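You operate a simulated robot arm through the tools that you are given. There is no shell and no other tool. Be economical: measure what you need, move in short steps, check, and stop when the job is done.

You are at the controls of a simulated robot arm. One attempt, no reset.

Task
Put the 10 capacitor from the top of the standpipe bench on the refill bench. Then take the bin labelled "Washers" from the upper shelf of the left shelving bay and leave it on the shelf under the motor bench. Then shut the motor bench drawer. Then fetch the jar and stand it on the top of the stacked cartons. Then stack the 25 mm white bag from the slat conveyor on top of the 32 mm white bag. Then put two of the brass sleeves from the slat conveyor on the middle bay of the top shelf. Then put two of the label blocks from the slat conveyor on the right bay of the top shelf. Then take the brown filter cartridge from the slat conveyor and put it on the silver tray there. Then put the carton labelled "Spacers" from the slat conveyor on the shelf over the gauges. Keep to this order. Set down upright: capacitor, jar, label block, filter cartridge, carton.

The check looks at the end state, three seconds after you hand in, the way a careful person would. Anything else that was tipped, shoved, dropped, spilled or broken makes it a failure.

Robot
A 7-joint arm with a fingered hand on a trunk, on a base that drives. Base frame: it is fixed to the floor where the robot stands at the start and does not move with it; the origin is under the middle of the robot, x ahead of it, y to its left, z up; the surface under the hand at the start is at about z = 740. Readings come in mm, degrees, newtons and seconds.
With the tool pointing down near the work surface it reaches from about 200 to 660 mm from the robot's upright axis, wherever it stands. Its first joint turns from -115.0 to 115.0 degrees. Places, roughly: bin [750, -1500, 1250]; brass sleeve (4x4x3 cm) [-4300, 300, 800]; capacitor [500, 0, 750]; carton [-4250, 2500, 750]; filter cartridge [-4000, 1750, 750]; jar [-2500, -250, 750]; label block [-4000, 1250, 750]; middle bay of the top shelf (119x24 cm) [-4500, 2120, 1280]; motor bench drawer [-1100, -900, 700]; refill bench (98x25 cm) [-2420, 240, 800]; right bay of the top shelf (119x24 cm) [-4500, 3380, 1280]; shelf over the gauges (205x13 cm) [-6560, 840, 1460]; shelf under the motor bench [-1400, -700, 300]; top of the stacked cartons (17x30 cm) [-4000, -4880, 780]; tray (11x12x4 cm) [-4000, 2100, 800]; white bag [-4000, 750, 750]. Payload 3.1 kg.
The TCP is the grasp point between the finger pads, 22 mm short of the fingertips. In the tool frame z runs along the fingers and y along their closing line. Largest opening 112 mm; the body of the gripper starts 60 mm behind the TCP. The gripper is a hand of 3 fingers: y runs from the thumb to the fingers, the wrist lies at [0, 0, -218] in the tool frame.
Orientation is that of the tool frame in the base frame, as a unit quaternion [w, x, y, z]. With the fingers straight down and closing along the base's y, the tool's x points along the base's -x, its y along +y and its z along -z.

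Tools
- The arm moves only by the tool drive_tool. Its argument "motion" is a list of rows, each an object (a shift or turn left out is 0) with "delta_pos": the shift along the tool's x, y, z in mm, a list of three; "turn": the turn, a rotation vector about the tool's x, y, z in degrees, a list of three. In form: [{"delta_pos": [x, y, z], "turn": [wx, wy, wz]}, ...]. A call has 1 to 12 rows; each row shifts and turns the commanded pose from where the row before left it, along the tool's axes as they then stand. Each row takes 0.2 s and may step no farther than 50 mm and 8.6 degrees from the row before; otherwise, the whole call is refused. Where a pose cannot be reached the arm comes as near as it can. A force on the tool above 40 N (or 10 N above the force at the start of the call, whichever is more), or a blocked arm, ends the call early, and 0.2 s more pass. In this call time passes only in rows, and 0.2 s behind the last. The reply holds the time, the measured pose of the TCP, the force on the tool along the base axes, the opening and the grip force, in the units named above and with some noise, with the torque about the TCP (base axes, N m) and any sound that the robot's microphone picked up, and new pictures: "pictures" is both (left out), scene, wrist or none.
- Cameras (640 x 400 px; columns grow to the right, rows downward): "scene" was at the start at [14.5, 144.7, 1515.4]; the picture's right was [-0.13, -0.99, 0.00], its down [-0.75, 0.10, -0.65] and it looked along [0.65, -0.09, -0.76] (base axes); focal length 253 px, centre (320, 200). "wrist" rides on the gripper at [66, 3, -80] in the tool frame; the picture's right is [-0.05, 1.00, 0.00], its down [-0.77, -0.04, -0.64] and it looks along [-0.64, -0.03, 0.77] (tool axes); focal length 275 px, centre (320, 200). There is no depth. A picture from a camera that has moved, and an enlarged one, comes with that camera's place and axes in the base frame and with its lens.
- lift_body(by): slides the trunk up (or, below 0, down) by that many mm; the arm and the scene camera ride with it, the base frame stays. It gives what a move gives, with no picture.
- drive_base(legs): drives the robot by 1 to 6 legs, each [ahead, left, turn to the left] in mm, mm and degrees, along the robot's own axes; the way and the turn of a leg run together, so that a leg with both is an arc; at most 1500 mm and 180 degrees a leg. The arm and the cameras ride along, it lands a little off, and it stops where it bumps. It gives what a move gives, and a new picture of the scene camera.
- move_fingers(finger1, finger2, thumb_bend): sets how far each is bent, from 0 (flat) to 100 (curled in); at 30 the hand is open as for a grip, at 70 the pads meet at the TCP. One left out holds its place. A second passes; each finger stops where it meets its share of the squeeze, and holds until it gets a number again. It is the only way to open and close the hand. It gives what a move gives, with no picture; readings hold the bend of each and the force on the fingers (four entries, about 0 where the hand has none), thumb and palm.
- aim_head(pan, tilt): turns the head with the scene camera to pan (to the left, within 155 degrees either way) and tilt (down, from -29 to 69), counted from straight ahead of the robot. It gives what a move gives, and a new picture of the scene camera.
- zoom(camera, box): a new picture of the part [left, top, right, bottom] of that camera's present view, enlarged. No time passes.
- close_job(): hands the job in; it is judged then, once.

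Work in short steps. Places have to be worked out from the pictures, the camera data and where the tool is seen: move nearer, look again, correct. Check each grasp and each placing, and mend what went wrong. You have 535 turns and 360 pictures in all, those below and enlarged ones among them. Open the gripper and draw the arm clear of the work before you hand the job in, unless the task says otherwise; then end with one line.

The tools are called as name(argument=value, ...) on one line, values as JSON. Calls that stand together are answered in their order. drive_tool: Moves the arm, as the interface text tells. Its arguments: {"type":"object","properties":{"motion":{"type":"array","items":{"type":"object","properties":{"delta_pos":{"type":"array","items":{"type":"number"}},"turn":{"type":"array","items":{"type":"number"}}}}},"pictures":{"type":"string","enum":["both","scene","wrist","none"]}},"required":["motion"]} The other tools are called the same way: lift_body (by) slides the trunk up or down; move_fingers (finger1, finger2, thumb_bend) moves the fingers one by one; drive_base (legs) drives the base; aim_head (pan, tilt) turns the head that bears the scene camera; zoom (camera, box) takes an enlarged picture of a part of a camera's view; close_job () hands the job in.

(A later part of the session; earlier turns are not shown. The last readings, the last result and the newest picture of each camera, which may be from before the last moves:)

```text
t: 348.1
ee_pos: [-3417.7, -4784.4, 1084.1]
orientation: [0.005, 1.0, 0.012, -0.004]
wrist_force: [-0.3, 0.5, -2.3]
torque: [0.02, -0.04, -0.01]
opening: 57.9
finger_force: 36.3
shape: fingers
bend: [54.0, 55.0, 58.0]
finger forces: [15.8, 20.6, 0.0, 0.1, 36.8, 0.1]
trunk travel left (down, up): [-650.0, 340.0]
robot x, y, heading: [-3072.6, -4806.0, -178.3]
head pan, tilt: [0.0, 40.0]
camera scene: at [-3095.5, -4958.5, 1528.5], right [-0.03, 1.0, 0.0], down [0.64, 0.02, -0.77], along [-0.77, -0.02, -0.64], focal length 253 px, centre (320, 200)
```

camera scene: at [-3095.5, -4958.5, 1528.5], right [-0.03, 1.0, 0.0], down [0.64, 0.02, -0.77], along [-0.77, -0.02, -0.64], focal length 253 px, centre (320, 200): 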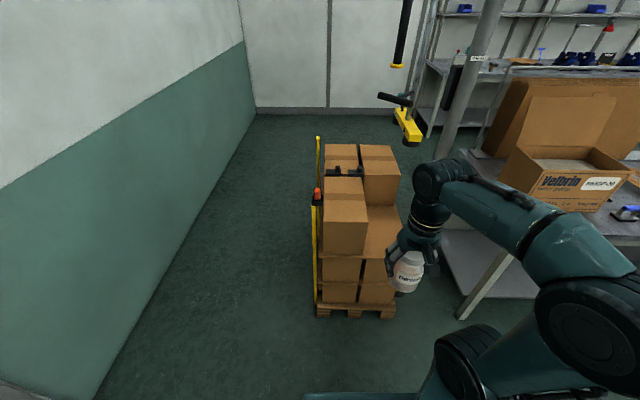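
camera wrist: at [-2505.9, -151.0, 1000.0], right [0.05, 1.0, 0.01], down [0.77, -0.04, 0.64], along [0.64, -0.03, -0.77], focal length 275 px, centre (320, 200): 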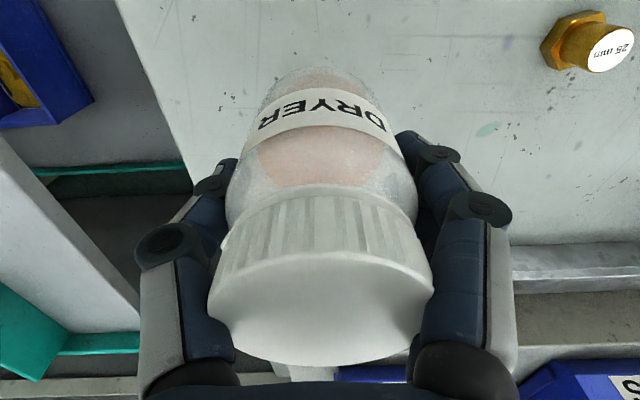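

The near top carton spans about x -4150…-3850, y -4950…-4780, z≈780. I straighten, drive ahead 300 and shift 92 left.

drive_base(legs=[[0, 0, -1.6], [300, 92, 0]])

drive_tool(motion=[{"delta_pos": [-40, 0, 0]}, {"delta_pos": [-40, 0, 0]}, {"delta_pos": [-40, 0, 0]}, {"delta_pos": [-40, 0, 0]}], pictures="both")

```text
t: 350.6
ee_pos: [-3717.4, -4862.4, 1083.7]
orientation: [0.004, 1.0, -0.007, -0.004]
wrist_force: [0.0, -0.6, -1.8]
torque: [-0.01, -0.01, -0.01]
opening: 57.7
finger_force: 36.9
shape: fingers
bend: [54.0, 55.0, 58.0]
finger forces: [15.7, 20.7, 0.1, 0.1, 36.8, 0.0]
trunk travel left (down, up): [-650.0, 340.0]
robot x, y, heading: [-3372.1, -4896.4, 179.5]
head pan, tilt: [0.0, 40.0]
camera scene: at [-3403.4, -5048.9, 1528.4], right [0.01, 1.0, 0.0], down [0.64, -0.01, -0.77], along [-0.77, 0.01, -0.64], focal length 253 px, centre (320, 200)
```

scene: 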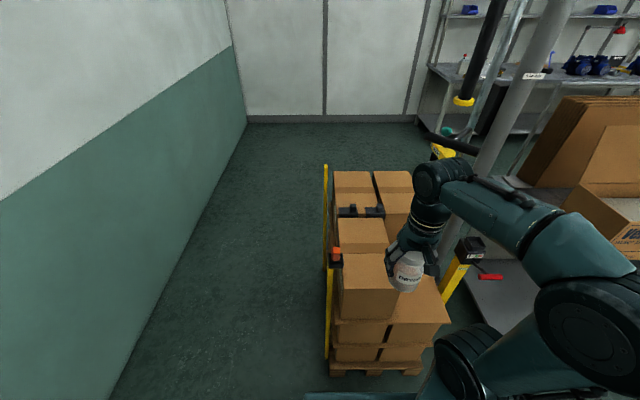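

```text
t: 351.6
ee_pos: [-3879.6, -4861.2, 1085.4]
orientation: [0.004, 1.0, -0.007, -0.004]
wrist_force: [0.4, 0.4, -2.6]
torque: [0.01, -0.02, 0.03]
opening: 57.5
finger_force: 36.0
shape: fingers
bend: [54.0, 55.0, 58.0]
finger forces: [15.4, 20.4, 0.1, 0.0, 36.2, 0.0]
trunk travel left (down, up): [-650.0, 340.0]
robot x, y, heading: [-3375.6, -4897.2, 179.4]
head pan, tilt: [0.0, 40.0]
camera scene: at [-3404.6, -5049.3, 1528.3], right [0.01, 1.0, 0.0], down [0.64, -0.01, -0.77], along [-0.77, 0.01, -0.64], focal length 253 px, centre (320, 200)
camera wrist: at [-3811.1, -4865.9, 1165.2], right [-0.06, -1.0, 0.01], down [-0.77, 0.05, 0.64], along [-0.64, 0.03, -0.77], focal length 275 px, centre (320, 200)
```

scene: 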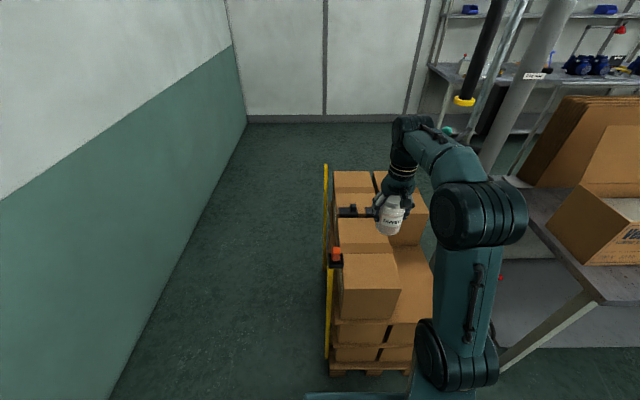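
wrist: 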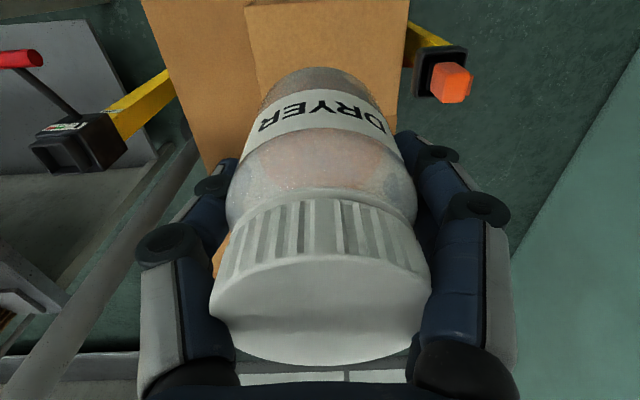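

zoom(camera="scene", box=[300, 150, 460, 300])

```text
2.67 times, centred on (380, 225) of scene
camera zoom: at [-3404.6, -5049.3, 1528.3], right [0.01, 1.0, 0.0], down [0.64, -0.01, -0.77], along [-0.77, 0.01, -0.64], focal length 674 px, centre (160, 133)
```

zoom: 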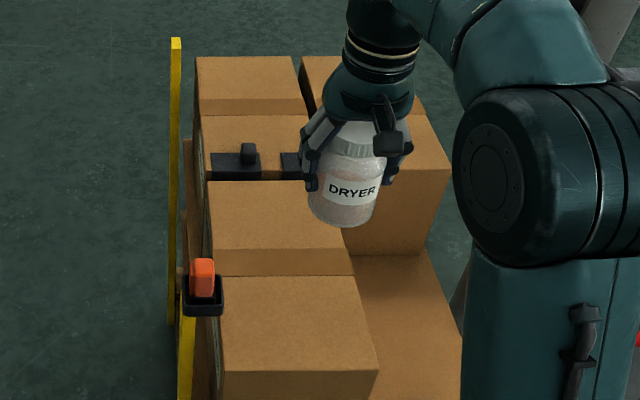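

It is one carton with a tape band across its middle. I move over its middle (x≈-3985, y≈-4863) and lower.

drive_tool(motion=[{"delta_pos": [-35, 2, 30]}, {"delta_pos": [-35, 0, 30]}, {"delta_pos": [-35, 0, 30]}, {"delta_pos": [0, 0, 40]}, {"delta_pos": [0, 0, 40]}, {"delta_pos": [0, 0, 40]}], pictures="both")

```text
t: 353.0
ee_pos: [-3982.0, -4862.0, 875.7]
orientation: [0.004, 1.0, -0.008, -0.004]
wrist_force: [0.8, -0.1, -1.7]
torque: [0.01, 0.02, 0.03]
opening: 57.7
finger_force: 35.1
shape: fingers
bend: [54.0, 55.0, 58.0]
finger forces: [14.3, 20.3, 0.0, 0.0, 35.0, 0.1]
trunk travel left (down, up): [-650.0, 340.0]
robot x, y, heading: [-3373.4, -4894.7, 179.2]
head pan, tilt: [0.0, 40.0]
camera scene: at [-3403.2, -5048.3, 1528.5], right [0.01, 1.0, 0.0], down [0.64, -0.01, -0.77], along [-0.77, 0.01, -0.64], focal length 253 px, centre (320, 200)
camera wrist: at [-3913.6, -4864.1, 955.5], right [-0.06, -1.0, 0.01], down [-0.77, 0.05, 0.64], along [-0.64, 0.03, -0.77], focal length 275 px, centre (320, 200)
```

scene: 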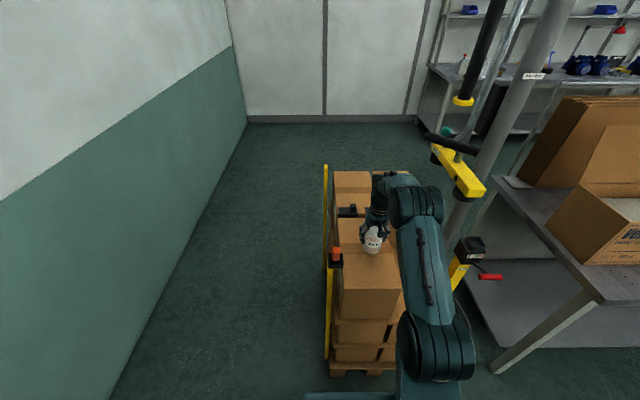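
wrist: 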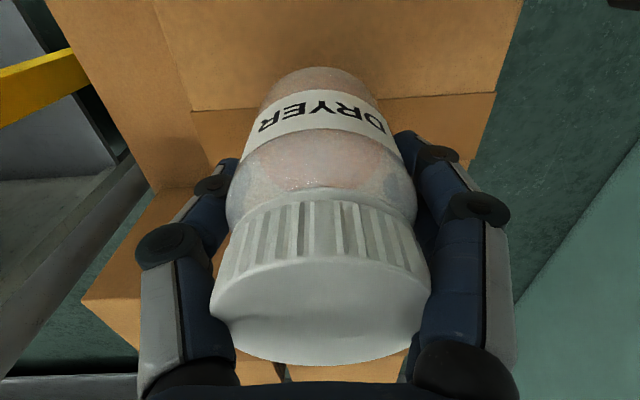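

drive_tool(motion=[{"delta_pos": [0, 0, 20]}, {"delta_pos": [0, 0, 8]}, {"delta_pos": [0, 0, 5]}, {"delta_pos": [0, 0, 4]}], pictures="none")

```text
t: 354.0
ee_pos: [-3983.6, -4861.7, 843.6]
orientation: [0.004, 1.0, -0.007, -0.006]
wrist_force: [2.6, 0.1, 18.5]
torque: [-0.2, 0.27, 0.01]
opening: 58.2
finger_force: 42.3
shape: fingers
bend: [54.0, 55.0, 58.0]
finger forces: [19.4, 23.3, 0.0, 0.1, 42.2, 0.1]
trunk travel left (down, up): [-650.0, 340.0]
robot x, y, heading: [-3371.4, -4895.0, 179.6]
head pan, tilt: [0.0, 40.0]
```

In contact (18 N). I ease up 2 mm and release.

drive_tool(motion=[{"delta_pos": [0, 0, -1.5]}], pictures="none")

move_fingers(finger1=38, finger2=38, thumb_bend=40)

drive_tool(motion=[{"delta_pos": [0, 0, -15]}, {"delta_pos": [0, 0, -30]}, {"delta_pos": [0, 0, -40]}, {"delta_pos": [0, 0, -40]}], pictures="both")

```text
t: 354.4
ee_pos: [-3983.1, -4863.4, 842.2]
orientation: [0.004, 1.0, -0.007, -0.006]
wrist_force: [0.6, 1.1, 18.0]
torque: [-0.22, 0.28, -0.02]
opening: 57.9
finger_force: 43.7
shape: fingers
bend: [54.0, 55.0, 58.0]
finger forces: [19.4, 23.6, 0.0, 0.1, 43.1, 0.1]
trunk travel left (down, up): [-650.0, 340.0]
robot x, y, heading: [-3372.8, -4899.8, 179.4]
head pan, tilt: [0.0, 40.0]
```

```text
t: 355.4
ee_pos: [-3981.9, -4862.6, 842.4]
orientation: [0.004, 1.0, -0.007, -0.006]
wrist_force: [2.0, 2.6, 16.2]
torque: [-0.07, 0.11, 0.01]
opening: 88.7
finger_force: 13.2
shape: fingers
bend: [38.0, 38.0, 40.0]
finger forces: [4.7, 6.9, 0.0, 0.1, 14.2, 0.0]
trunk travel left (down, up): [-650.0, 340.0]
robot x, y, heading: [-3371.6, -4897.8, 179.6]
head pan, tilt: [0.0, 40.0]
```

```text
t: 356.4
ee_pos: [-3982.6, -4860.9, 967.3]
orientation: [0.005, 1.0, -0.006, -0.004]
wrist_force: [0.1, 0.3, -0.7]
torque: [0.0, 0.0, -0.05]
opening: 87.0
finger_force: 0.0
shape: fingers
bend: [38.0, 38.0, 40.0]
finger forces: [0.0, 0.0, 0.0, 0.0, 0.0, 0.1]
trunk travel left (down, up): [-650.0, 340.0]
robot x, y, heading: [-3373.5, -4896.0, 179.6]
head pan, tilt: [0.0, 40.0]
camera scene: at [-3401.6, -5048.6, 1528.4], right [0.01, 1.0, 0.0], down [0.64, -0.01, -0.77], along [-0.77, 0.01, -0.64], focal length 253 px, centre (320, 200)
camera wrist: at [-3913.5, -4863.1, 1045.9], right [-0.06, -1.0, 0.01], down [-0.77, 0.05, 0.64], along [-0.64, 0.03, -0.77], focal length 275 px, centre (320, 200)
```

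scene: 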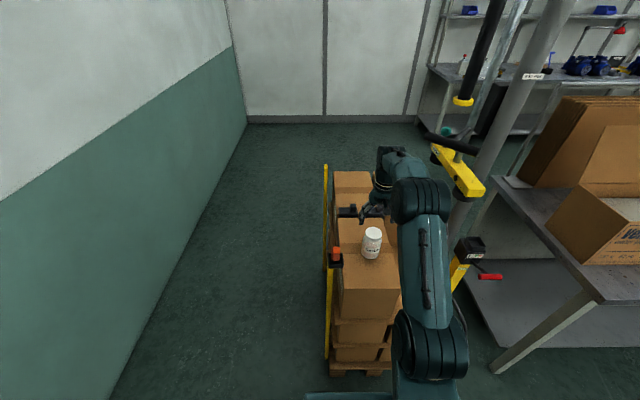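
wrist: 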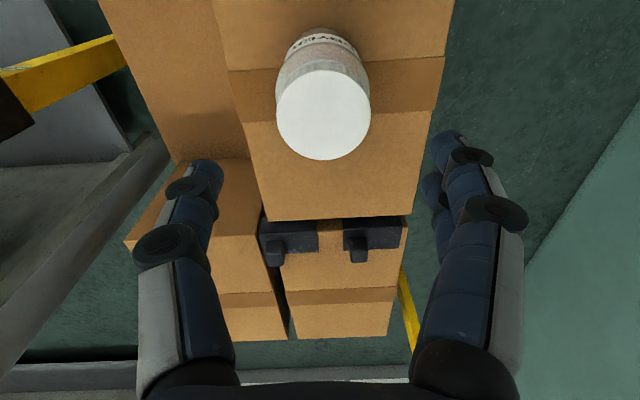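

The jar stands upright on the carton. I retract and head for the slat conveyor.

drive_tool(motion=[{"delta_pos": [15, 0, -40]}, {"delta_pos": [25, 0, -40]}, {"delta_pos": [35, 0, -35]}, {"delta_pos": [45, 0, 0]}, {"delta_pos": [45, 0, 0]}, {"delta_pos": [45, 0, 0]}, {"delta_pos": [45, 0, 0]}], pictures="none")

drive_base(legs=[[-180, 0, 0], [0, 0, -90], [1450, 60, 0], [1450, 40, 0]])

```text
t: 358.0
ee_pos: [-3727.2, -4857.0, 1079.8]
orientation: [0.006, 1.0, -0.009, -0.006]
wrist_force: [0.4, 0.5, 0.0]
torque: [-0.04, 0.04, -0.02]
opening: 86.8
finger_force: 0.1
shape: fingers
bend: [38.0, 38.0, 40.0]
finger forces: [0.0, 0.1, 0.1, 0.0, 0.0, 0.0]
trunk travel left (down, up): [-650.0, 340.0]
robot x, y, heading: [-3370.4, -4898.8, 179.7]
head pan, tilt: [0.0, 40.0]
```

```text
t: 376.7
ee_pos: [-3243.9, -1695.1, 1077.5]
orientation: [0.0, -0.703, 0.711, 0.006]
wrist_force: [-0.3, -0.7, 0.1]
torque: [0.03, 0.03, 0.02]
opening: 86.8
finger_force: 0.1
shape: fingers
bend: [38.0, 38.0, 40.0]
finger forces: [0.1, 0.1, 0.0, 0.0, 0.1, 0.0]
trunk travel left (down, up): [-650.0, 340.0]
robot x, y, heading: [-3279.9, -2053.4, 89.5]
head pan, tilt: [0.0, 40.0]
camera scene: at [-3433.3, -2023.8, 1528.5], right [1.0, -0.01, 0.0], down [0.0, -0.64, -0.77], along [0.01, 0.77, -0.64], focal length 253 px, centre (320, 200)
```

scene: 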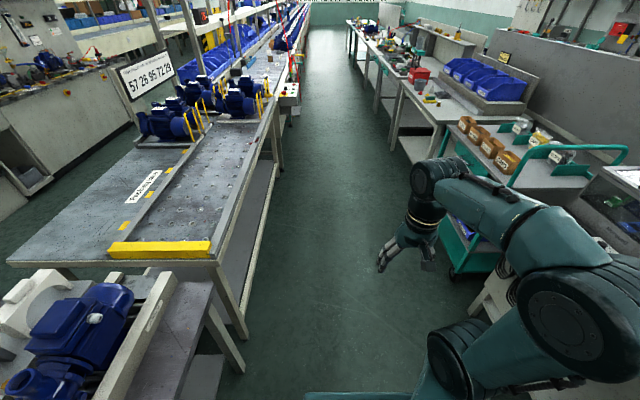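

drive_base(legs=[[1400, 0, 0], [1350, 0, 0], [0, 0, 90]])

aim_head(pan=20, tilt=30)

aim_head(pan=-40, tilt=30)

```text
t: 393.6
ee_pos: [-3581.1, 691.8, 1078.8]
orientation: [0.004, 1.0, -0.02, -0.005]
wrist_force: [0.4, 0.8, -1.0]
torque: [-0.01, 0.0, 0.03]
opening: 86.9
finger_force: 0.1
shape: fingers
bend: [38.0, 38.0, 40.0]
finger forces: [0.0, 0.1, 0.0, 0.0, 0.0, 0.1]
trunk travel left (down, up): [-650.0, 340.0]
robot x, y, heading: [-3226.1, 647.2, 178.1]
head pan, tilt: [0.0, 40.0]
camera scene: at [-3258.7, 497.2, 1528.5], right [0.04, 1.0, 0.0], down [0.64, -0.02, -0.77], along [-0.77, 0.03, -0.64], focal length 253 px, centre (320, 200)
```

scene: 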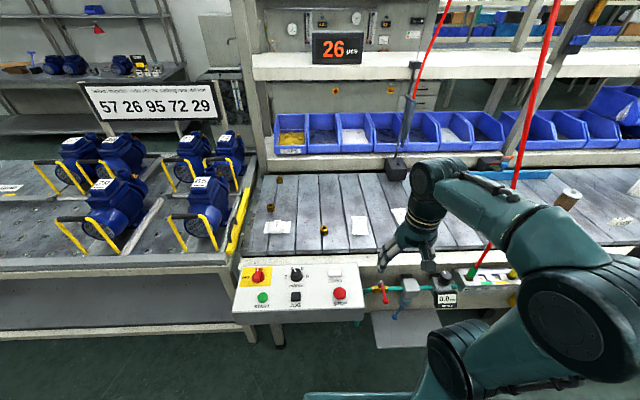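

```text
t: 394.5
ee_pos: [-3580.5, 691.8, 1077.5]
orientation: [0.005, 1.0, -0.02, -0.003]
wrist_force: [-0.1, -0.8, 0.3]
torque: [0.01, 0.0, 0.02]
opening: 86.7
finger_force: 0.0
shape: fingers
bend: [38.0, 38.0, 40.0]
finger forces: [0.0, 0.1, 0.0, 0.0, 0.0, 0.1]
trunk travel left (down, up): [-650.0, 340.0]
robot x, y, heading: [-3226.4, 644.3, 178.4]
head pan, tilt: [20.0, 30.0]
camera scene: at [-3259.8, 466.4, 1543.8], right [-0.31, 0.95, 0.0], down [0.48, 0.15, -0.87], along [-0.82, -0.27, -0.5], focal length 253 px, centre (320, 200)
```

scene: 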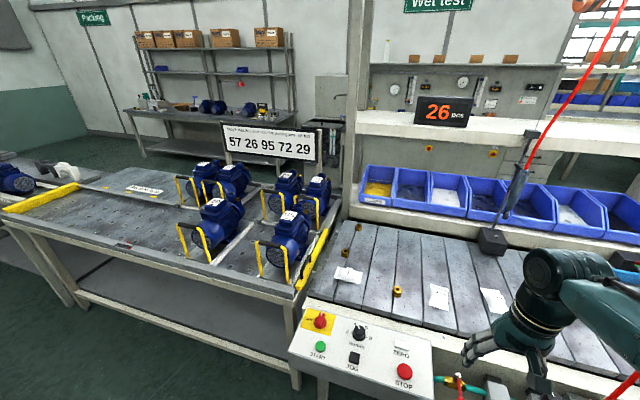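

```text
t: 395.8
ee_pos: [-3581.2, 690.6, 1078.5]
orientation: [0.004, 1.0, -0.02, -0.003]
wrist_force: [0.6, 0.1, -0.6]
torque: [0.04, 0.01, 0.01]
opening: 86.6
finger_force: 0.1
shape: fingers
bend: [38.0, 38.0, 40.0]
finger forces: [0.1, 0.0, 0.0, 0.1, 0.0, 0.1]
trunk travel left (down, up): [-650.0, 340.0]
robot x, y, heading: [-3225.7, 649.7, 177.8]
head pan, tilt: [-40.0, 30.0]
camera scene: at [-3241.0, 554.7, 1543.8], right [0.67, 0.74, 0.0], down [0.37, -0.33, -0.87], along [-0.64, 0.58, -0.5], focal length 253 px, centre (320, 200)
```

scene: 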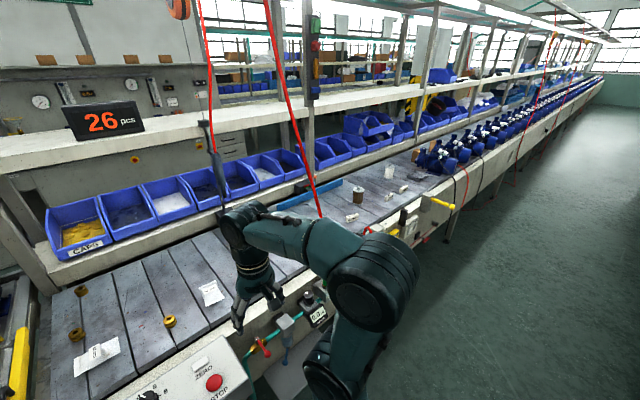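

I see three brass sleeves and some white bags on the slats. I look closer by zooming.

aim_head(pan=15, tilt=42)

zoom(camera="scene", box=[260, 150, 460, 275])

zoom(camera="scene", box=[420, 120, 640, 258])

```text
t: 397.0
ee_pos: [-3581.2, 692.3, 1077.2]
orientation: [0.004, 1.0, -0.021, -0.003]
wrist_force: [0.1, 0.4, 0.0]
torque: [0.01, 0.02, 0.01]
opening: 86.5
finger_force: 0.1
shape: fingers
bend: [38.0, 38.0, 40.0]
finger forces: [0.1, 0.0, 0.2, 0.0, 0.0, 0.0]
trunk travel left (down, up): [-650.0, 340.0]
robot x, y, heading: [-3224.7, 648.1, 178.1]
head pan, tilt: [15.0, 42.0]
camera scene: at [-3255.2, 475.5, 1525.5], right [-0.22, 0.97, 0.0], down [0.65, 0.15, -0.74], along [-0.72, -0.17, -0.67], focal length 253 px, centre (320, 200)
```

scene: 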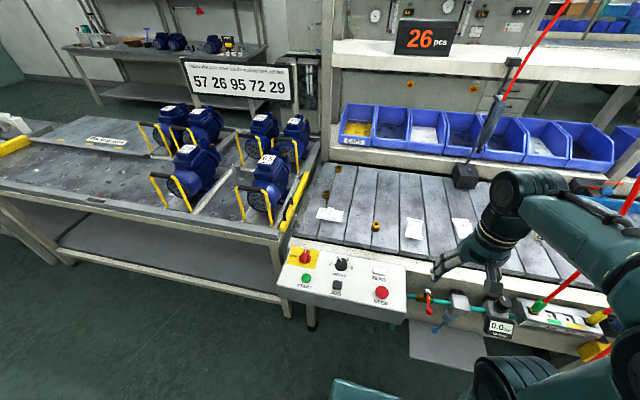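

```text
3.20 times, centred on (360, 212) of scene
camera zoom: at [-3255.2, 475.5, 1525.5], right [-0.22, 0.97, 0.0], down [0.65, 0.15, -0.74], along [-0.72, -0.17, -0.67], focal length 809 px, centre (192, 160)
```

zoom: 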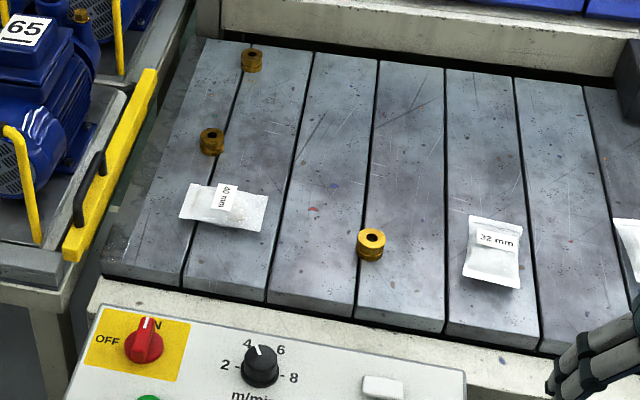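

```text
2.90 times, centred on (530, 189) of scene
camera zoom: at [-3255.2, 475.5, 1525.5], right [-0.22, 0.97, 0.0], down [0.65, 0.15, -0.74], along [-0.72, -0.17, -0.67], focal length 733 px, centre (-289, 232)
```

zoom: 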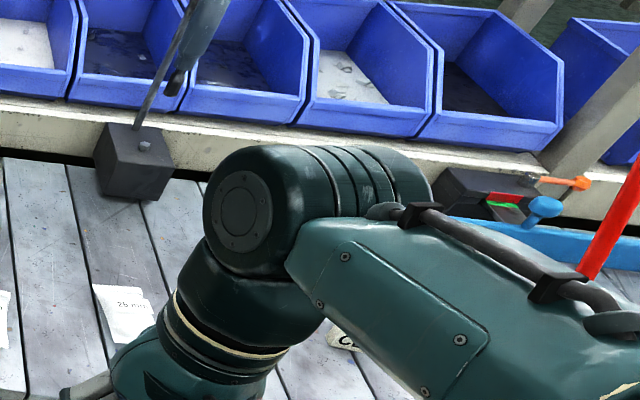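

Bags read "40 mm" (left), "32 mm" at ≈(-3960,676) and "25 mm" at ≈(-4010,853). A red hose hangs near (-3729,990). I move to about (-3400,720) facing the conveyor.

drive_base(legs=[[0, 0, 1.9], [0, -72, 0], [140, 0, 0]])

lift_body(by=60)

drive_tool(motion=[{"delta_pos": [-40, 0, 0]}, {"delta_pos": [-40, 0, 0]}, {"delta_pos": [-40, 0, 0]}], pictures="both")

```text
t: 399.3
ee_pos: [-3722.1, 751.0, 1078.4]
orientation: [0.004, 1.0, -0.002, -0.003]
wrist_force: [-0.9, 0.1, -0.1]
torque: [-0.02, 0.01, 0.01]
opening: 86.7
finger_force: 0.1
shape: fingers
bend: [38.0, 38.0, 40.0]
finger forces: [0.0, 0.0, 0.0, 0.1, 0.0, 0.1]
trunk travel left (down, up): [-650.0, 340.0]
robot x, y, heading: [-3364.9, 721.4, 180.0]
head pan, tilt: [15.0, 42.0]
camera scene: at [-3390.5, 546.0, 1525.5], right [-0.26, 0.97, 0.0], down [0.65, 0.17, -0.74], along [-0.72, -0.19, -0.67], focal length 253 px, centre (320, 200)
```

scene: 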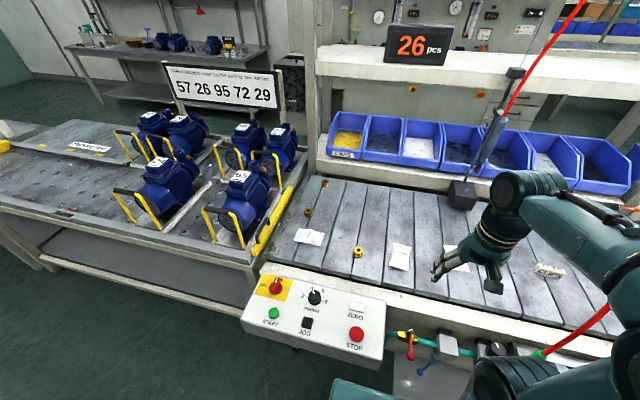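

```text
t: 400.3
ee_pos: [-3720.6, 751.3, 1138.4]
orientation: [0.004, 1.0, -0.003, -0.003]
wrist_force: [-0.9, -0.4, 0.3]
torque: [-0.03, -0.01, 0.0]
opening: 86.7
finger_force: 0.1
shape: fingers
bend: [38.0, 38.0, 40.0]
finger forces: [0.0, 0.0, 0.0, 0.1, 0.0, 0.1]
trunk travel left (down, up): [-710.0, 280.0]
robot x, y, heading: [-3366.4, 716.5, 179.9]
head pan, tilt: [15.0, 42.0]
```

```text
t: 401.1
ee_pos: [-3841.3, 754.3, 1136.8]
orientation: [0.004, 1.0, -0.003, -0.002]
wrist_force: [-0.3, 0.5, -0.2]
torque: [-0.01, -0.02, -0.01]
opening: 86.6
finger_force: 0.0
shape: fingers
bend: [38.0, 38.0, 40.0]
finger forces: [0.0, 0.0, 0.0, 0.1, 0.0, 0.0]
trunk travel left (down, up): [-710.0, 280.0]
robot x, y, heading: [-3363.8, 716.3, 180.1]
head pan, tilt: [15.0, 42.0]
camera scene: at [-3391.3, 545.3, 1585.4], right [-0.26, 0.97, 0.0], down [0.65, 0.17, -0.74], along [-0.72, -0.19, -0.67], focal length 253 px, centre (320, 200)
camera wrist: at [-3772.3, 752.6, 1217.0], right [-0.05, -1.0, 0.01], down [-0.77, 0.05, 0.64], along [-0.64, 0.03, -0.77], focal length 275 px, centre (320, 200)
```

scene: 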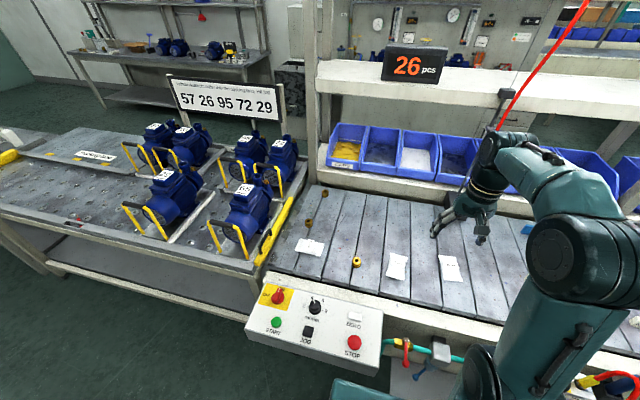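
wrist: 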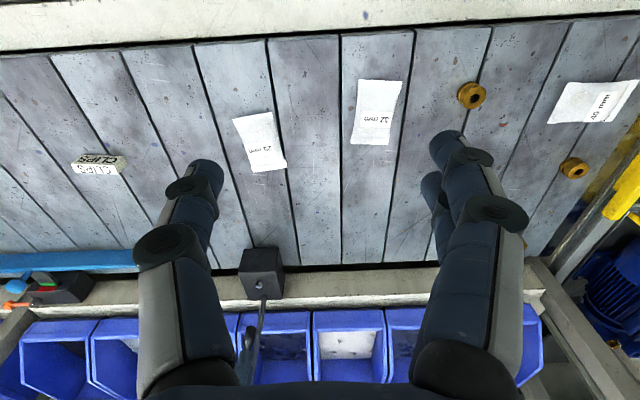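

zoom(camera="wrist", box=[215, 65, 415, 190])

```text
3.20 times, centred on (315, 128) of wrist
camera zoom: at [-3772.3, 752.6, 1217.0], right [-0.05, -1.0, 0.01], down [-0.77, 0.05, 0.64], along [-0.64, 0.03, -0.77], focal length 881 px, centre (336, 432)
```

zoom: 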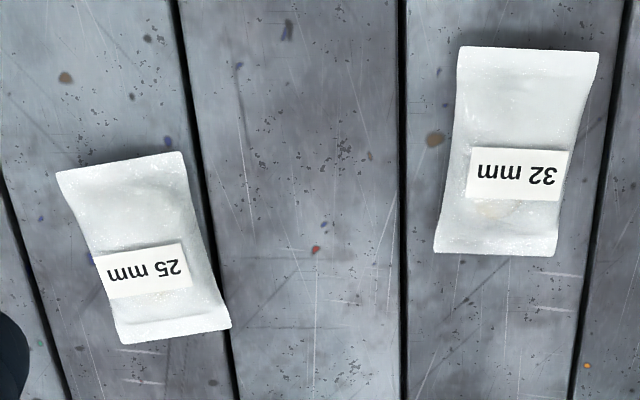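

Bags are ≈61×101 and 64×100 mm pillows, skewed +5.5° and −5.5°. The 25 mm bag is centred at (-3987,860). I open the hand, rotate −5.5° and go above it.

move_fingers(finger1=30, finger2=30, thumb_bend=30)

drive_tool(motion=[{"delta_pos": [-24, -17.5, 35]}, {"delta_pos": [-24, -17.5, 35]}, {"delta_pos": [-24, -17.5, 35]}, {"delta_pos": [-24, -17.5, 35]}, {"delta_pos": [-24, -17.5, 35]}, {"delta_pos": [-24, -17.5, 35]}, {"turn": [0, 0, -5.5]}], pictures="both")

```text
t: 402.1
ee_pos: [-3839.0, 755.3, 1138.3]
orientation: [0.005, 1.0, -0.003, -0.003]
wrist_force: [-0.4, -1.4, 0.8]
torque: [0.0, 0.02, 0.0]
opening: 110.9
finger_force: 0.0
shape: fingers
bend: [30.0, 30.0, 30.0]
finger forces: [0.1, 0.1, 0.0, 0.0, 0.0, 0.0]
trunk travel left (down, up): [-710.0, 280.0]
robot x, y, heading: [-3359.0, 719.3, 179.8]
head pan, tilt: [15.0, 42.0]
```

```text
t: 403.7
ee_pos: [-3985.0, 855.7, 929.7]
orientation: [0.005, 0.999, 0.046, -0.005]
wrist_force: [1.0, -0.5, -0.5]
torque: [-0.01, -0.02, 0.01]
opening: 111.2
finger_force: 0.1
shape: fingers
bend: [30.0, 30.0, 30.0]
finger forces: [0.1, 0.1, 0.0, 0.1, 0.0, 0.1]
trunk travel left (down, up): [-710.0, 280.0]
robot x, y, heading: [-3364.3, 720.4, 179.9]
head pan, tilt: [15.0, 42.0]
camera scene: at [-3387.8, 545.6, 1585.5], right [-0.26, 0.97, 0.0], down [0.65, 0.17, -0.74], along [-0.72, -0.19, -0.67], focal length 253 px, centre (320, 200)
camera wrist: at [-3917.1, 859.8, 1010.0], right [0.04, -1.0, 0.01], down [-0.77, -0.03, 0.64], along [-0.64, -0.03, -0.77], focal length 275 px, centre (320, 200)
```

scene: 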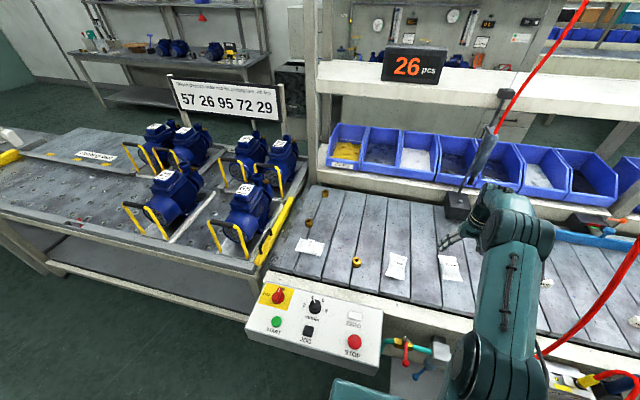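
wrist: 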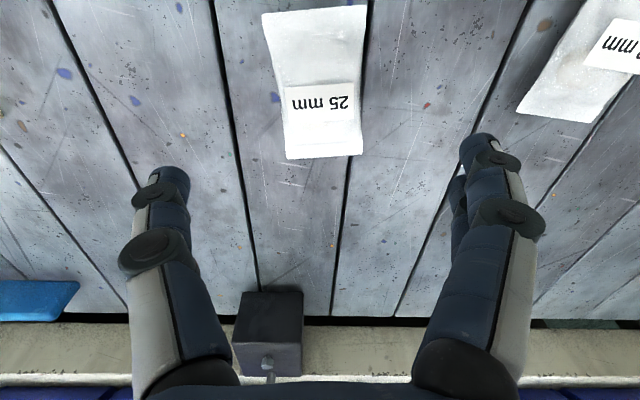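

Aligned well over the 25 mm bag. I descend to z≈826.

drive_tool(motion=[{"delta_pos": [-3, 0, 35]}, {"delta_pos": [0, 0, 35]}, {"delta_pos": [0, 0, 20]}, {"delta_pos": [0, 0, 10]}], pictures="wrist")

```text
t: 404.7
ee_pos: [-3990.3, 855.5, 829.4]
orientation: [0.004, 0.999, 0.045, -0.004]
wrist_force: [0.1, 0.2, -0.1]
torque: [0.02, 0.01, -0.02]
opening: 111.3
finger_force: 0.1
shape: fingers
bend: [30.0, 30.0, 30.0]
finger forces: [0.0, 0.0, 0.0, 0.0, 0.0, 0.1]
trunk travel left (down, up): [-710.0, 280.0]
robot x, y, heading: [-3364.5, 716.3, 180.0]
head pan, tilt: [15.0, 42.0]
camera wrist: at [-3921.5, 858.4, 908.8], right [0.04, -1.0, 0.01], down [-0.77, -0.03, 0.64], along [-0.64, -0.03, -0.77], focal length 275 px, centre (320, 200)
```

wrist: 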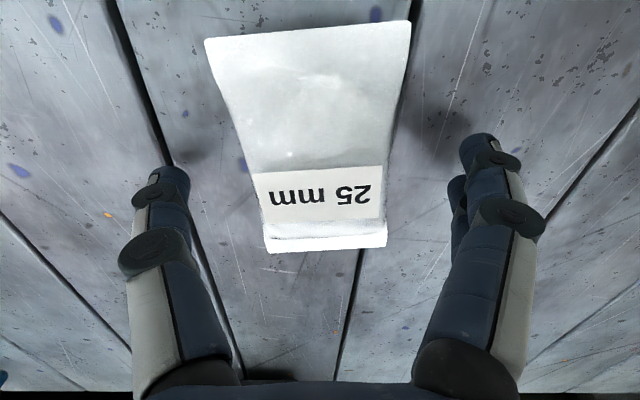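

drive_tool(motion=[{"delta_pos": [0, 0, 4]}, {"delta_pos": [0, 0, 3]}], pictures="none")

move_fingers(finger1=58, finger2=58, thumb_bend=58)

drive_tool(motion=[{"delta_pos": [0, 0, -15]}, {"delta_pos": [0, 0, -20]}], pictures="wrist")

```text
t: 405.3
ee_pos: [-3989.5, 854.1, 822.9]
orientation: [0.005, 0.999, 0.045, -0.004]
wrist_force: [-0.4, -0.4, -0.3]
torque: [0.02, -0.02, -0.01]
opening: 111.2
finger_force: 0.1
shape: fingers
bend: [30.0, 30.0, 30.0]
finger forces: [0.0, 0.0, 0.1, 0.1, 0.0, 0.0]
trunk travel left (down, up): [-710.0, 280.0]
robot x, y, heading: [-3363.9, 718.6, 180.0]
head pan, tilt: [15.0, 42.0]
```

```text
t: 406.3
ee_pos: [-3989.2, 852.8, 827.0]
orientation: [0.003, 0.999, 0.045, -0.009]
wrist_force: [-8.4, -1.6, 36.7]
torque: [-0.13, 0.01, -0.13]
opening: 53.5
finger_force: 21.8
shape: fingers
bend: [55.0, 54.0, 54.0]
finger forces: [15.5, 9.9, 0.0, 0.0, 19.4, 0.0]
trunk travel left (down, up): [-710.0, 280.0]
robot x, y, heading: [-3365.2, 718.7, 180.0]
head pan, tilt: [15.0, 42.0]
```

```text
t: 406.9
ee_pos: [-3988.3, 854.6, 857.9]
orientation: [0.004, 0.999, 0.044, -0.003]
wrist_force: [-0.8, 0.2, -1.4]
torque: [0.03, 0.02, 0.0]
opening: 51.4
finger_force: 6.6
shape: fingers
bend: [53.0, 53.0, 54.0]
finger forces: [3.1, 3.2, 0.0, 0.0, 6.7, 0.0]
trunk travel left (down, up): [-710.0, 280.0]
robot x, y, heading: [-3362.6, 718.8, 179.8]
head pan, tilt: [15.0, 42.0]
camera wrist: at [-3919.8, 858.4, 937.2], right [0.04, -1.0, 0.01], down [-0.77, -0.03, 0.64], along [-0.64, -0.03, -0.77], focal length 275 px, centre (320, 200)
```

wrist: 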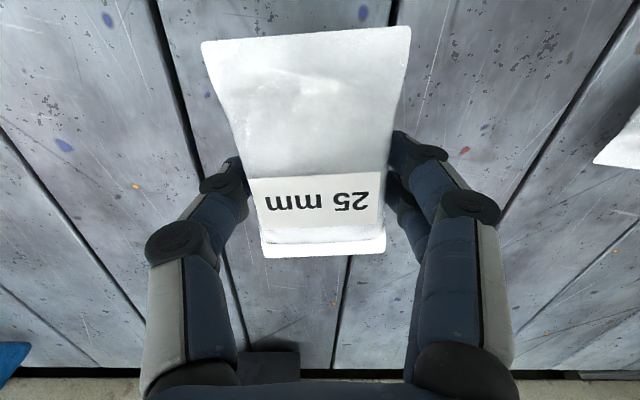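

The bag is lifted. I firm the grip slightly, lift more, and move over the 32 mm bag with an 11° turn.

move_fingers(finger1=59, finger2=59, thumb_bend=59)

drive_tool(motion=[{"delta_pos": [0, 0, -40]}, {"delta_pos": [0, 0, -30]}, {"delta_pos": [4.5, 36.6, 0]}, {"delta_pos": [4.5, 36.6, 0]}, {"delta_pos": [4.5, 36.6, 0]}, {"delta_pos": [4.5, 36.6, 0]}, {"delta_pos": [4.5, 36.6, 0]}, {"turn": [0, 0, 5.5]}, {"turn": [0, 0, 5.5]}], pictures="both")

```text
t: 407.9
ee_pos: [-3990.6, 853.5, 858.2]
orientation: [0.004, 0.999, 0.045, -0.004]
wrist_force: [0.5, 0.5, -1.3]
torque: [0.0, -0.01, -0.02]
opening: 50.8
finger_force: 8.1
shape: fingers
bend: [53.0, 53.0, 54.0]
finger forces: [4.0, 4.1, 0.0, 0.0, 8.5, 0.0]
trunk travel left (down, up): [-710.0, 280.0]
robot x, y, heading: [-3363.4, 718.0, 180.0]
head pan, tilt: [15.0, 42.0]
```

```text
t: 409.9
ee_pos: [-3952.0, 675.5, 929.5]
orientation: [0.004, 0.999, -0.051, -0.003]
wrist_force: [-0.6, -0.8, -1.1]
torque: [0.01, 0.03, -0.01]
opening: 50.4
finger_force: 8.1
shape: fingers
bend: [53.0, 53.0, 54.0]
finger forces: [4.0, 4.0, 0.0, 0.0, 8.5, 0.1]
trunk travel left (down, up): [-710.0, 280.0]
robot x, y, heading: [-3363.6, 719.4, 180.0]
head pan, tilt: [15.0, 42.0]
camera scene: at [-3389.1, 545.3, 1585.4], right [-0.26, 0.97, 0.0], down [0.65, 0.17, -0.74], along [-0.72, -0.19, -0.67], focal length 253 px, centre (320, 200)
camera wrist: at [-3882.1, 665.6, 1008.5], right [-0.15, -0.99, 0.01], down [-0.76, 0.12, 0.64], along [-0.63, 0.09, -0.77], focal length 275 px, centre (320, 200)
```

scene: 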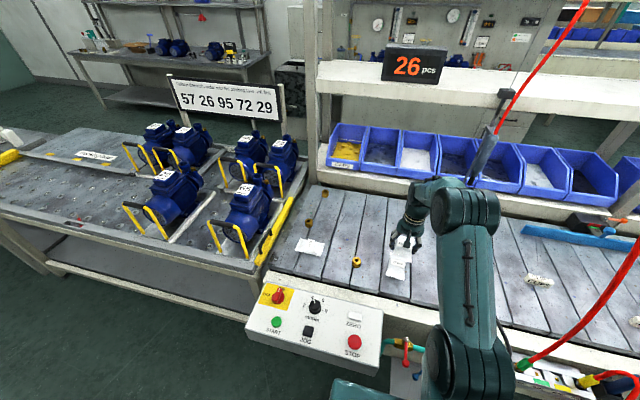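
wrist: 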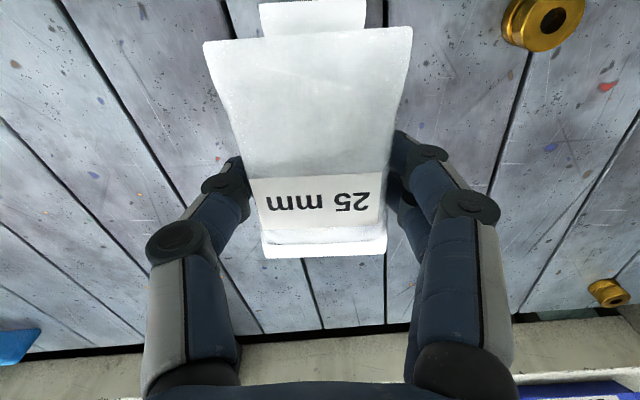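

The 25 mm bag lines up with the 32 mm bag below. I lower it gently.

drive_tool(motion=[{"delta_pos": [1, 0, 40]}, {"delta_pos": [0, 0, 25]}, {"delta_pos": [0, 0, 4]}, {"delta_pos": [0, 0, 3]}], pictures="wrist")

```text
t: 410.9
ee_pos: [-3950.3, 673.4, 856.6]
orientation: [0.005, 0.999, -0.051, -0.004]
wrist_force: [-0.4, 0.1, 1.0]
torque: [0.08, 0.02, 0.0]
opening: 50.6
finger_force: 8.7
shape: fingers
bend: [53.0, 53.0, 55.0]
finger forces: [3.8, 4.3, 0.0, 0.0, 8.5, 0.0]
trunk travel left (down, up): [-710.0, 280.0]
robot x, y, heading: [-3366.0, 721.5, 179.8]
head pan, tilt: [15.0, 42.0]
camera wrist: at [-3881.5, 665.0, 935.8], right [-0.15, -0.99, 0.01], down [-0.76, 0.12, 0.64], along [-0.64, 0.09, -0.77], focal length 275 px, centre (320, 200)
```

wrist: 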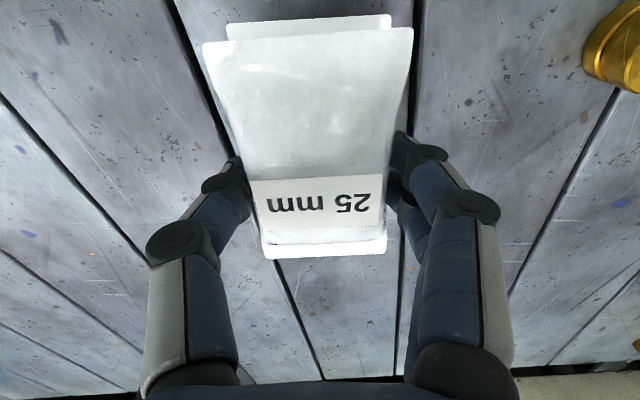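

drive_tool(motion=[{"delta_pos": [0, 0, 2.5]}, {"delta_pos": [0, 0, 2]}], pictures="none")

```text
t: 411.5
ee_pos: [-3950.1, 674.3, 850.4]
orientation: [0.005, 0.999, -0.051, -0.004]
wrist_force: [0.1, 0.8, 4.6]
torque: [0.09, 0.0, 0.01]
opening: 47.4
finger_force: 7.1
shape: fingers
bend: [55.0, 55.0, 56.0]
finger forces: [3.2, 3.4, 0.1, 0.0, 7.9, 0.0]
trunk travel left (down, up): [-710.0, 280.0]
robot x, y, heading: [-3368.2, 722.7, 179.7]
head pan, tilt: [15.0, 42.0]
```

Contact. I release by opening moderately, then lift straight up.

move_fingers(finger1=46, finger2=46, thumb_bend=46)

drive_tool(motion=[{"delta_pos": [0, 0, -10]}, {"delta_pos": [0, 0, -20]}, {"delta_pos": [0, 0, -40]}, {"delta_pos": [0, 0, -40]}], pictures="both")

```text
t: 412.5
ee_pos: [-3950.7, 673.8, 851.2]
orientation: [0.005, 0.999, -0.052, -0.004]
wrist_force: [0.2, -0.9, 0.4]
torque: [0.01, 0.01, -0.03]
opening: 65.7
finger_force: 0.0
shape: fingers
bend: [46.0, 46.0, 46.0]
finger forces: [0.0, 0.0, 0.0, 0.0, 0.1, 0.1]
trunk travel left (down, up): [-710.0, 280.0]
robot x, y, heading: [-3363.3, 720.4, 179.9]
head pan, tilt: [15.0, 42.0]
```

```text
t: 413.5
ee_pos: [-3951.4, 678.4, 962.9]
orientation: [0.004, 0.999, -0.052, -0.004]
wrist_force: [-0.3, 0.2, 1.0]
torque: [0.02, 0.03, -0.01]
opening: 66.2
finger_force: 0.0
shape: fingers
bend: [46.0, 46.0, 46.0]
finger forces: [0.1, 0.1, 0.0, 0.0, 0.0, 0.1]
trunk travel left (down, up): [-710.0, 280.0]
robot x, y, heading: [-3363.7, 719.5, 179.8]
head pan, tilt: [15.0, 42.0]
camera scene: at [-3388.3, 545.8, 1585.5], right [-0.26, 0.97, 0.0], down [0.65, 0.17, -0.74], along [-0.72, -0.19, -0.67], focal length 253 px, centre (320, 200)
camera wrist: at [-3881.7, 670.8, 1042.1], right [-0.15, -0.99, 0.01], down [-0.76, 0.12, 0.64], along [-0.64, 0.09, -0.77], focal length 275 px, centre (320, 200)
```

scene: 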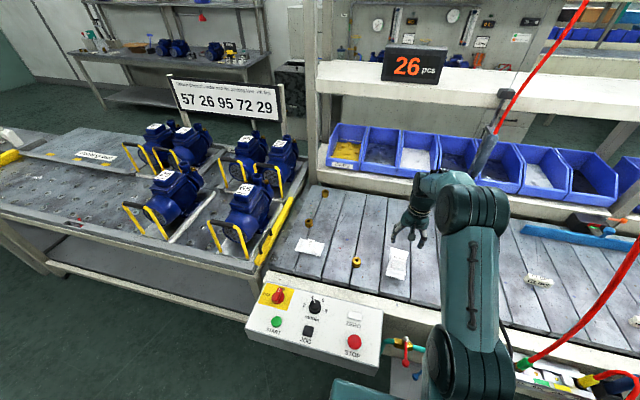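
wrist: 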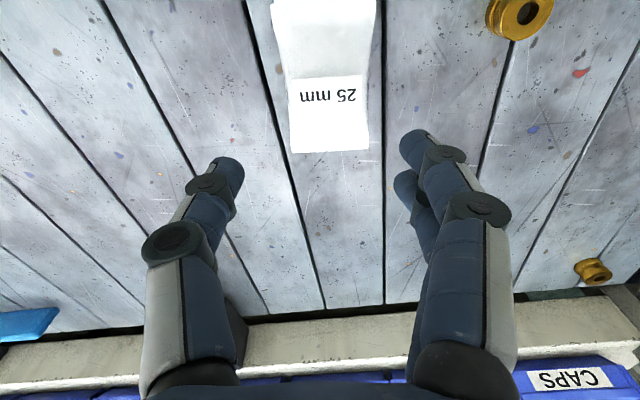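

The 25 mm bag lies neatly on the 32 mm bag. Before picking sleeves I retract and scout the conveyor around the top shelf's middle bay.

drive_tool(motion=[{"delta_pos": [40, 0, -25], "turn": [0, 0, -5.5]}, {"delta_pos": [40, 0, -25]}, {"delta_pos": [40, 0, -25]}, {"delta_pos": [40, 0, -25]}, {"delta_pos": [40, 0, 0]}, {"delta_pos": [40, 0, 0]}], pictures="none")

drive_base(legs=[[-180, 0, 0], [0, -1350, 0]])

aim_head(pan=0, tilt=28)

```text
t: 414.9
ee_pos: [-3707.9, 677.4, 1056.2]
orientation: [0.006, 1.0, -0.003, -0.004]
wrist_force: [0.3, 1.1, 0.0]
torque: [-0.03, 0.02, -0.01]
opening: 65.8
finger_force: 0.0
shape: fingers
bend: [46.0, 46.0, 46.0]
finger forces: [0.1, 0.0, 0.0, 0.0, 0.0, 0.0]
trunk travel left (down, up): [-710.0, 280.0]
robot x, y, heading: [-3364.4, 714.6, 179.8]
head pan, tilt: [15.0, 42.0]
```

```text
t: 422.8
ee_pos: [-3496.8, 2033.1, 1054.8]
orientation: [0.005, 1.0, -0.027, -0.003]
wrist_force: [-0.1, 0.9, -0.4]
torque: [0.0, -0.05, -0.03]
opening: 66.0
finger_force: 0.0
shape: fingers
bend: [46.0, 46.0, 46.0]
finger forces: [0.1, 0.2, 0.1, 0.0, 0.0, 0.1]
trunk travel left (down, up): [-710.0, 280.0]
robot x, y, heading: [-3151.1, 2061.8, 177.2]
head pan, tilt: [15.0, 42.0]
camera scene: at [-3183.6, 1889.2, 1585.5], right [-0.21, 0.98, 0.0], down [0.65, 0.14, -0.74], along [-0.73, -0.16, -0.67], focal length 253 px, centre (320, 200)
```

scene: 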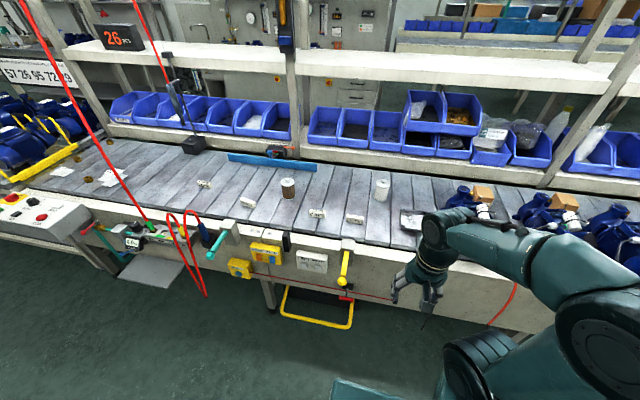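

```text
t: 423.5
ee_pos: [-3498.0, 2032.8, 1056.0]
orientation: [0.005, 1.0, -0.027, -0.004]
wrist_force: [-1.2, 1.1, 0.5]
torque: [0.01, -0.02, 0.0]
opening: 65.9
finger_force: 0.0
shape: fingers
bend: [46.0, 46.0, 46.0]
finger forces: [0.0, 0.0, 0.0, 0.1, 0.0, 0.0]
trunk travel left (down, up): [-710.0, 280.0]
robot x, y, heading: [-3152.2, 2062.0, 177.0]
head pan, tilt: [0.0, 28.0]
camera scene: at [-3192.9, 1910.8, 1606.9], right [0.05, 1.0, 0.0], down [0.47, -0.02, -0.88], along [-0.88, 0.04, -0.47], focal length 253 px, centre (320, 200)
```

scene: 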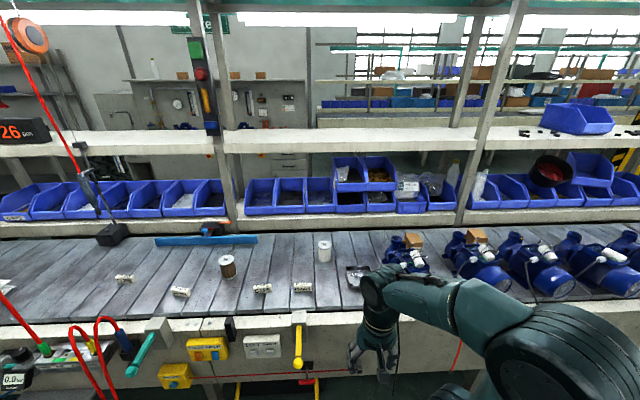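

The top shelf's middle bay is empty, front edge x≈-4380. I test the reach: raise the trunk fully and drive close at y≈2250.

lift_body(by=270)

drive_base(legs=[[0, 0, 3], [0, -150, 0], [300, 0, 0]])

drive_tool(motion=[{"delta_pos": [-10, 0, 0], "turn": [0, -8, 0]}, {"delta_pos": [-10, 0, 0], "turn": [0, -8, 0]}, {"delta_pos": [-10, 0, 0], "turn": [0, -8, 0]}, {"delta_pos": [-10, 0, 0], "turn": [0, -8, 0]}, {"delta_pos": [-10, 0, 0], "turn": [0, -8, 0]}, {"delta_pos": [-10, 0, 0], "turn": [0, -8, 0]}], pictures="scene")

```text
t: 426.3
ee_pos: [-3498.3, 2033.1, 1325.9]
orientation: [0.004, 1.0, -0.027, -0.004]
wrist_force: [0.5, -0.1, 0.8]
torque: [0.01, -0.02, 0.01]
opening: 66.2
finger_force: 0.2
shape: fingers
bend: [46.0, 46.0, 46.0]
finger forces: [0.1, 0.0, 0.0, 0.0, 0.0, 0.0]
trunk travel left (down, up): [-980.0, 10.0]
robot x, y, heading: [-3152.1, 2058.3, 177.3]
head pan, tilt: [0.0, 28.0]
```

```text
t: 429.7
ee_pos: [-3796.4, 2167.5, 1326.4]
orientation: [0.004, 1.0, -0.001, -0.004]
wrist_force: [0.1, 0.1, 0.0]
torque: [0.05, -0.01, -0.03]
opening: 65.8
finger_force: 0.1
shape: fingers
bend: [46.0, 46.0, 46.0]
finger forces: [0.0, 0.0, 0.0, 0.0, 0.0, 0.0]
trunk travel left (down, up): [-980.0, 10.0]
robot x, y, heading: [-3451.9, 2213.5, -179.9]
head pan, tilt: [0.0, 28.0]
camera scene: at [-3485.7, 2060.8, 1877.0], right [0.0, 1.0, 0.0], down [0.47, 0.0, -0.88], along [-0.88, 0.0, -0.47], focal length 253 px, centre (320, 200)
```

scene: 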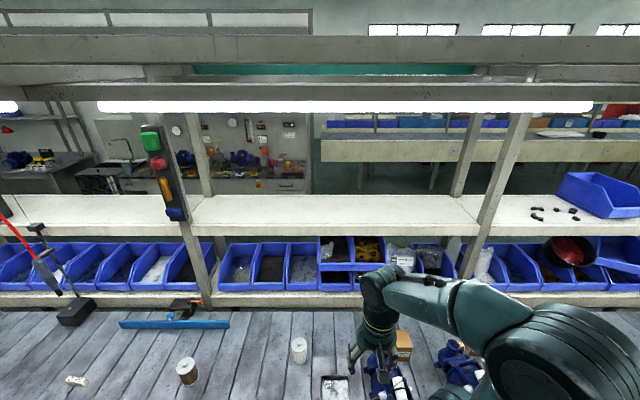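

```text
t: 431.1
ee_pos: [-3851.5, 2168.4, 1348.3]
orientation: [0.003, 0.912, -0.004, -0.411]
wrist_force: [-0.1, -0.2, 0.6]
torque: [0.02, 0.04, -0.02]
opening: 65.9
finger_force: 0.0
shape: fingers
bend: [46.0, 46.0, 46.0]
finger forces: [0.1, 0.0, 0.0, 0.1, 0.1, 0.0]
trunk travel left (down, up): [-980.0, 10.0]
robot x, y, heading: [-3453.5, 2213.9, -179.9]
head pan, tilt: [0.0, 28.0]
camera scene: at [-3486.4, 2061.3, 1877.0], right [0.0, 1.0, 0.0], down [0.47, 0.0, -0.88], along [-0.88, 0.0, -0.47], focal length 253 px, centre (320, 200)
```

scene: 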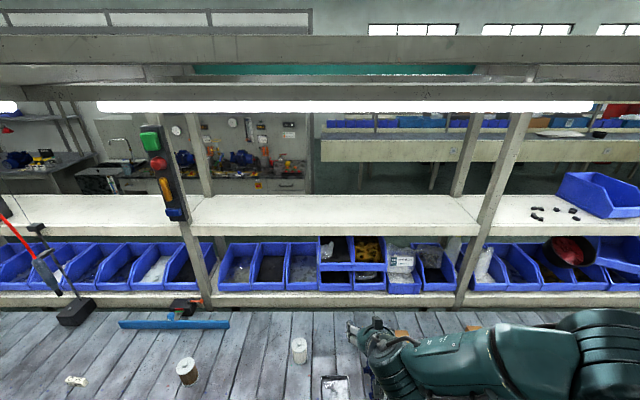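

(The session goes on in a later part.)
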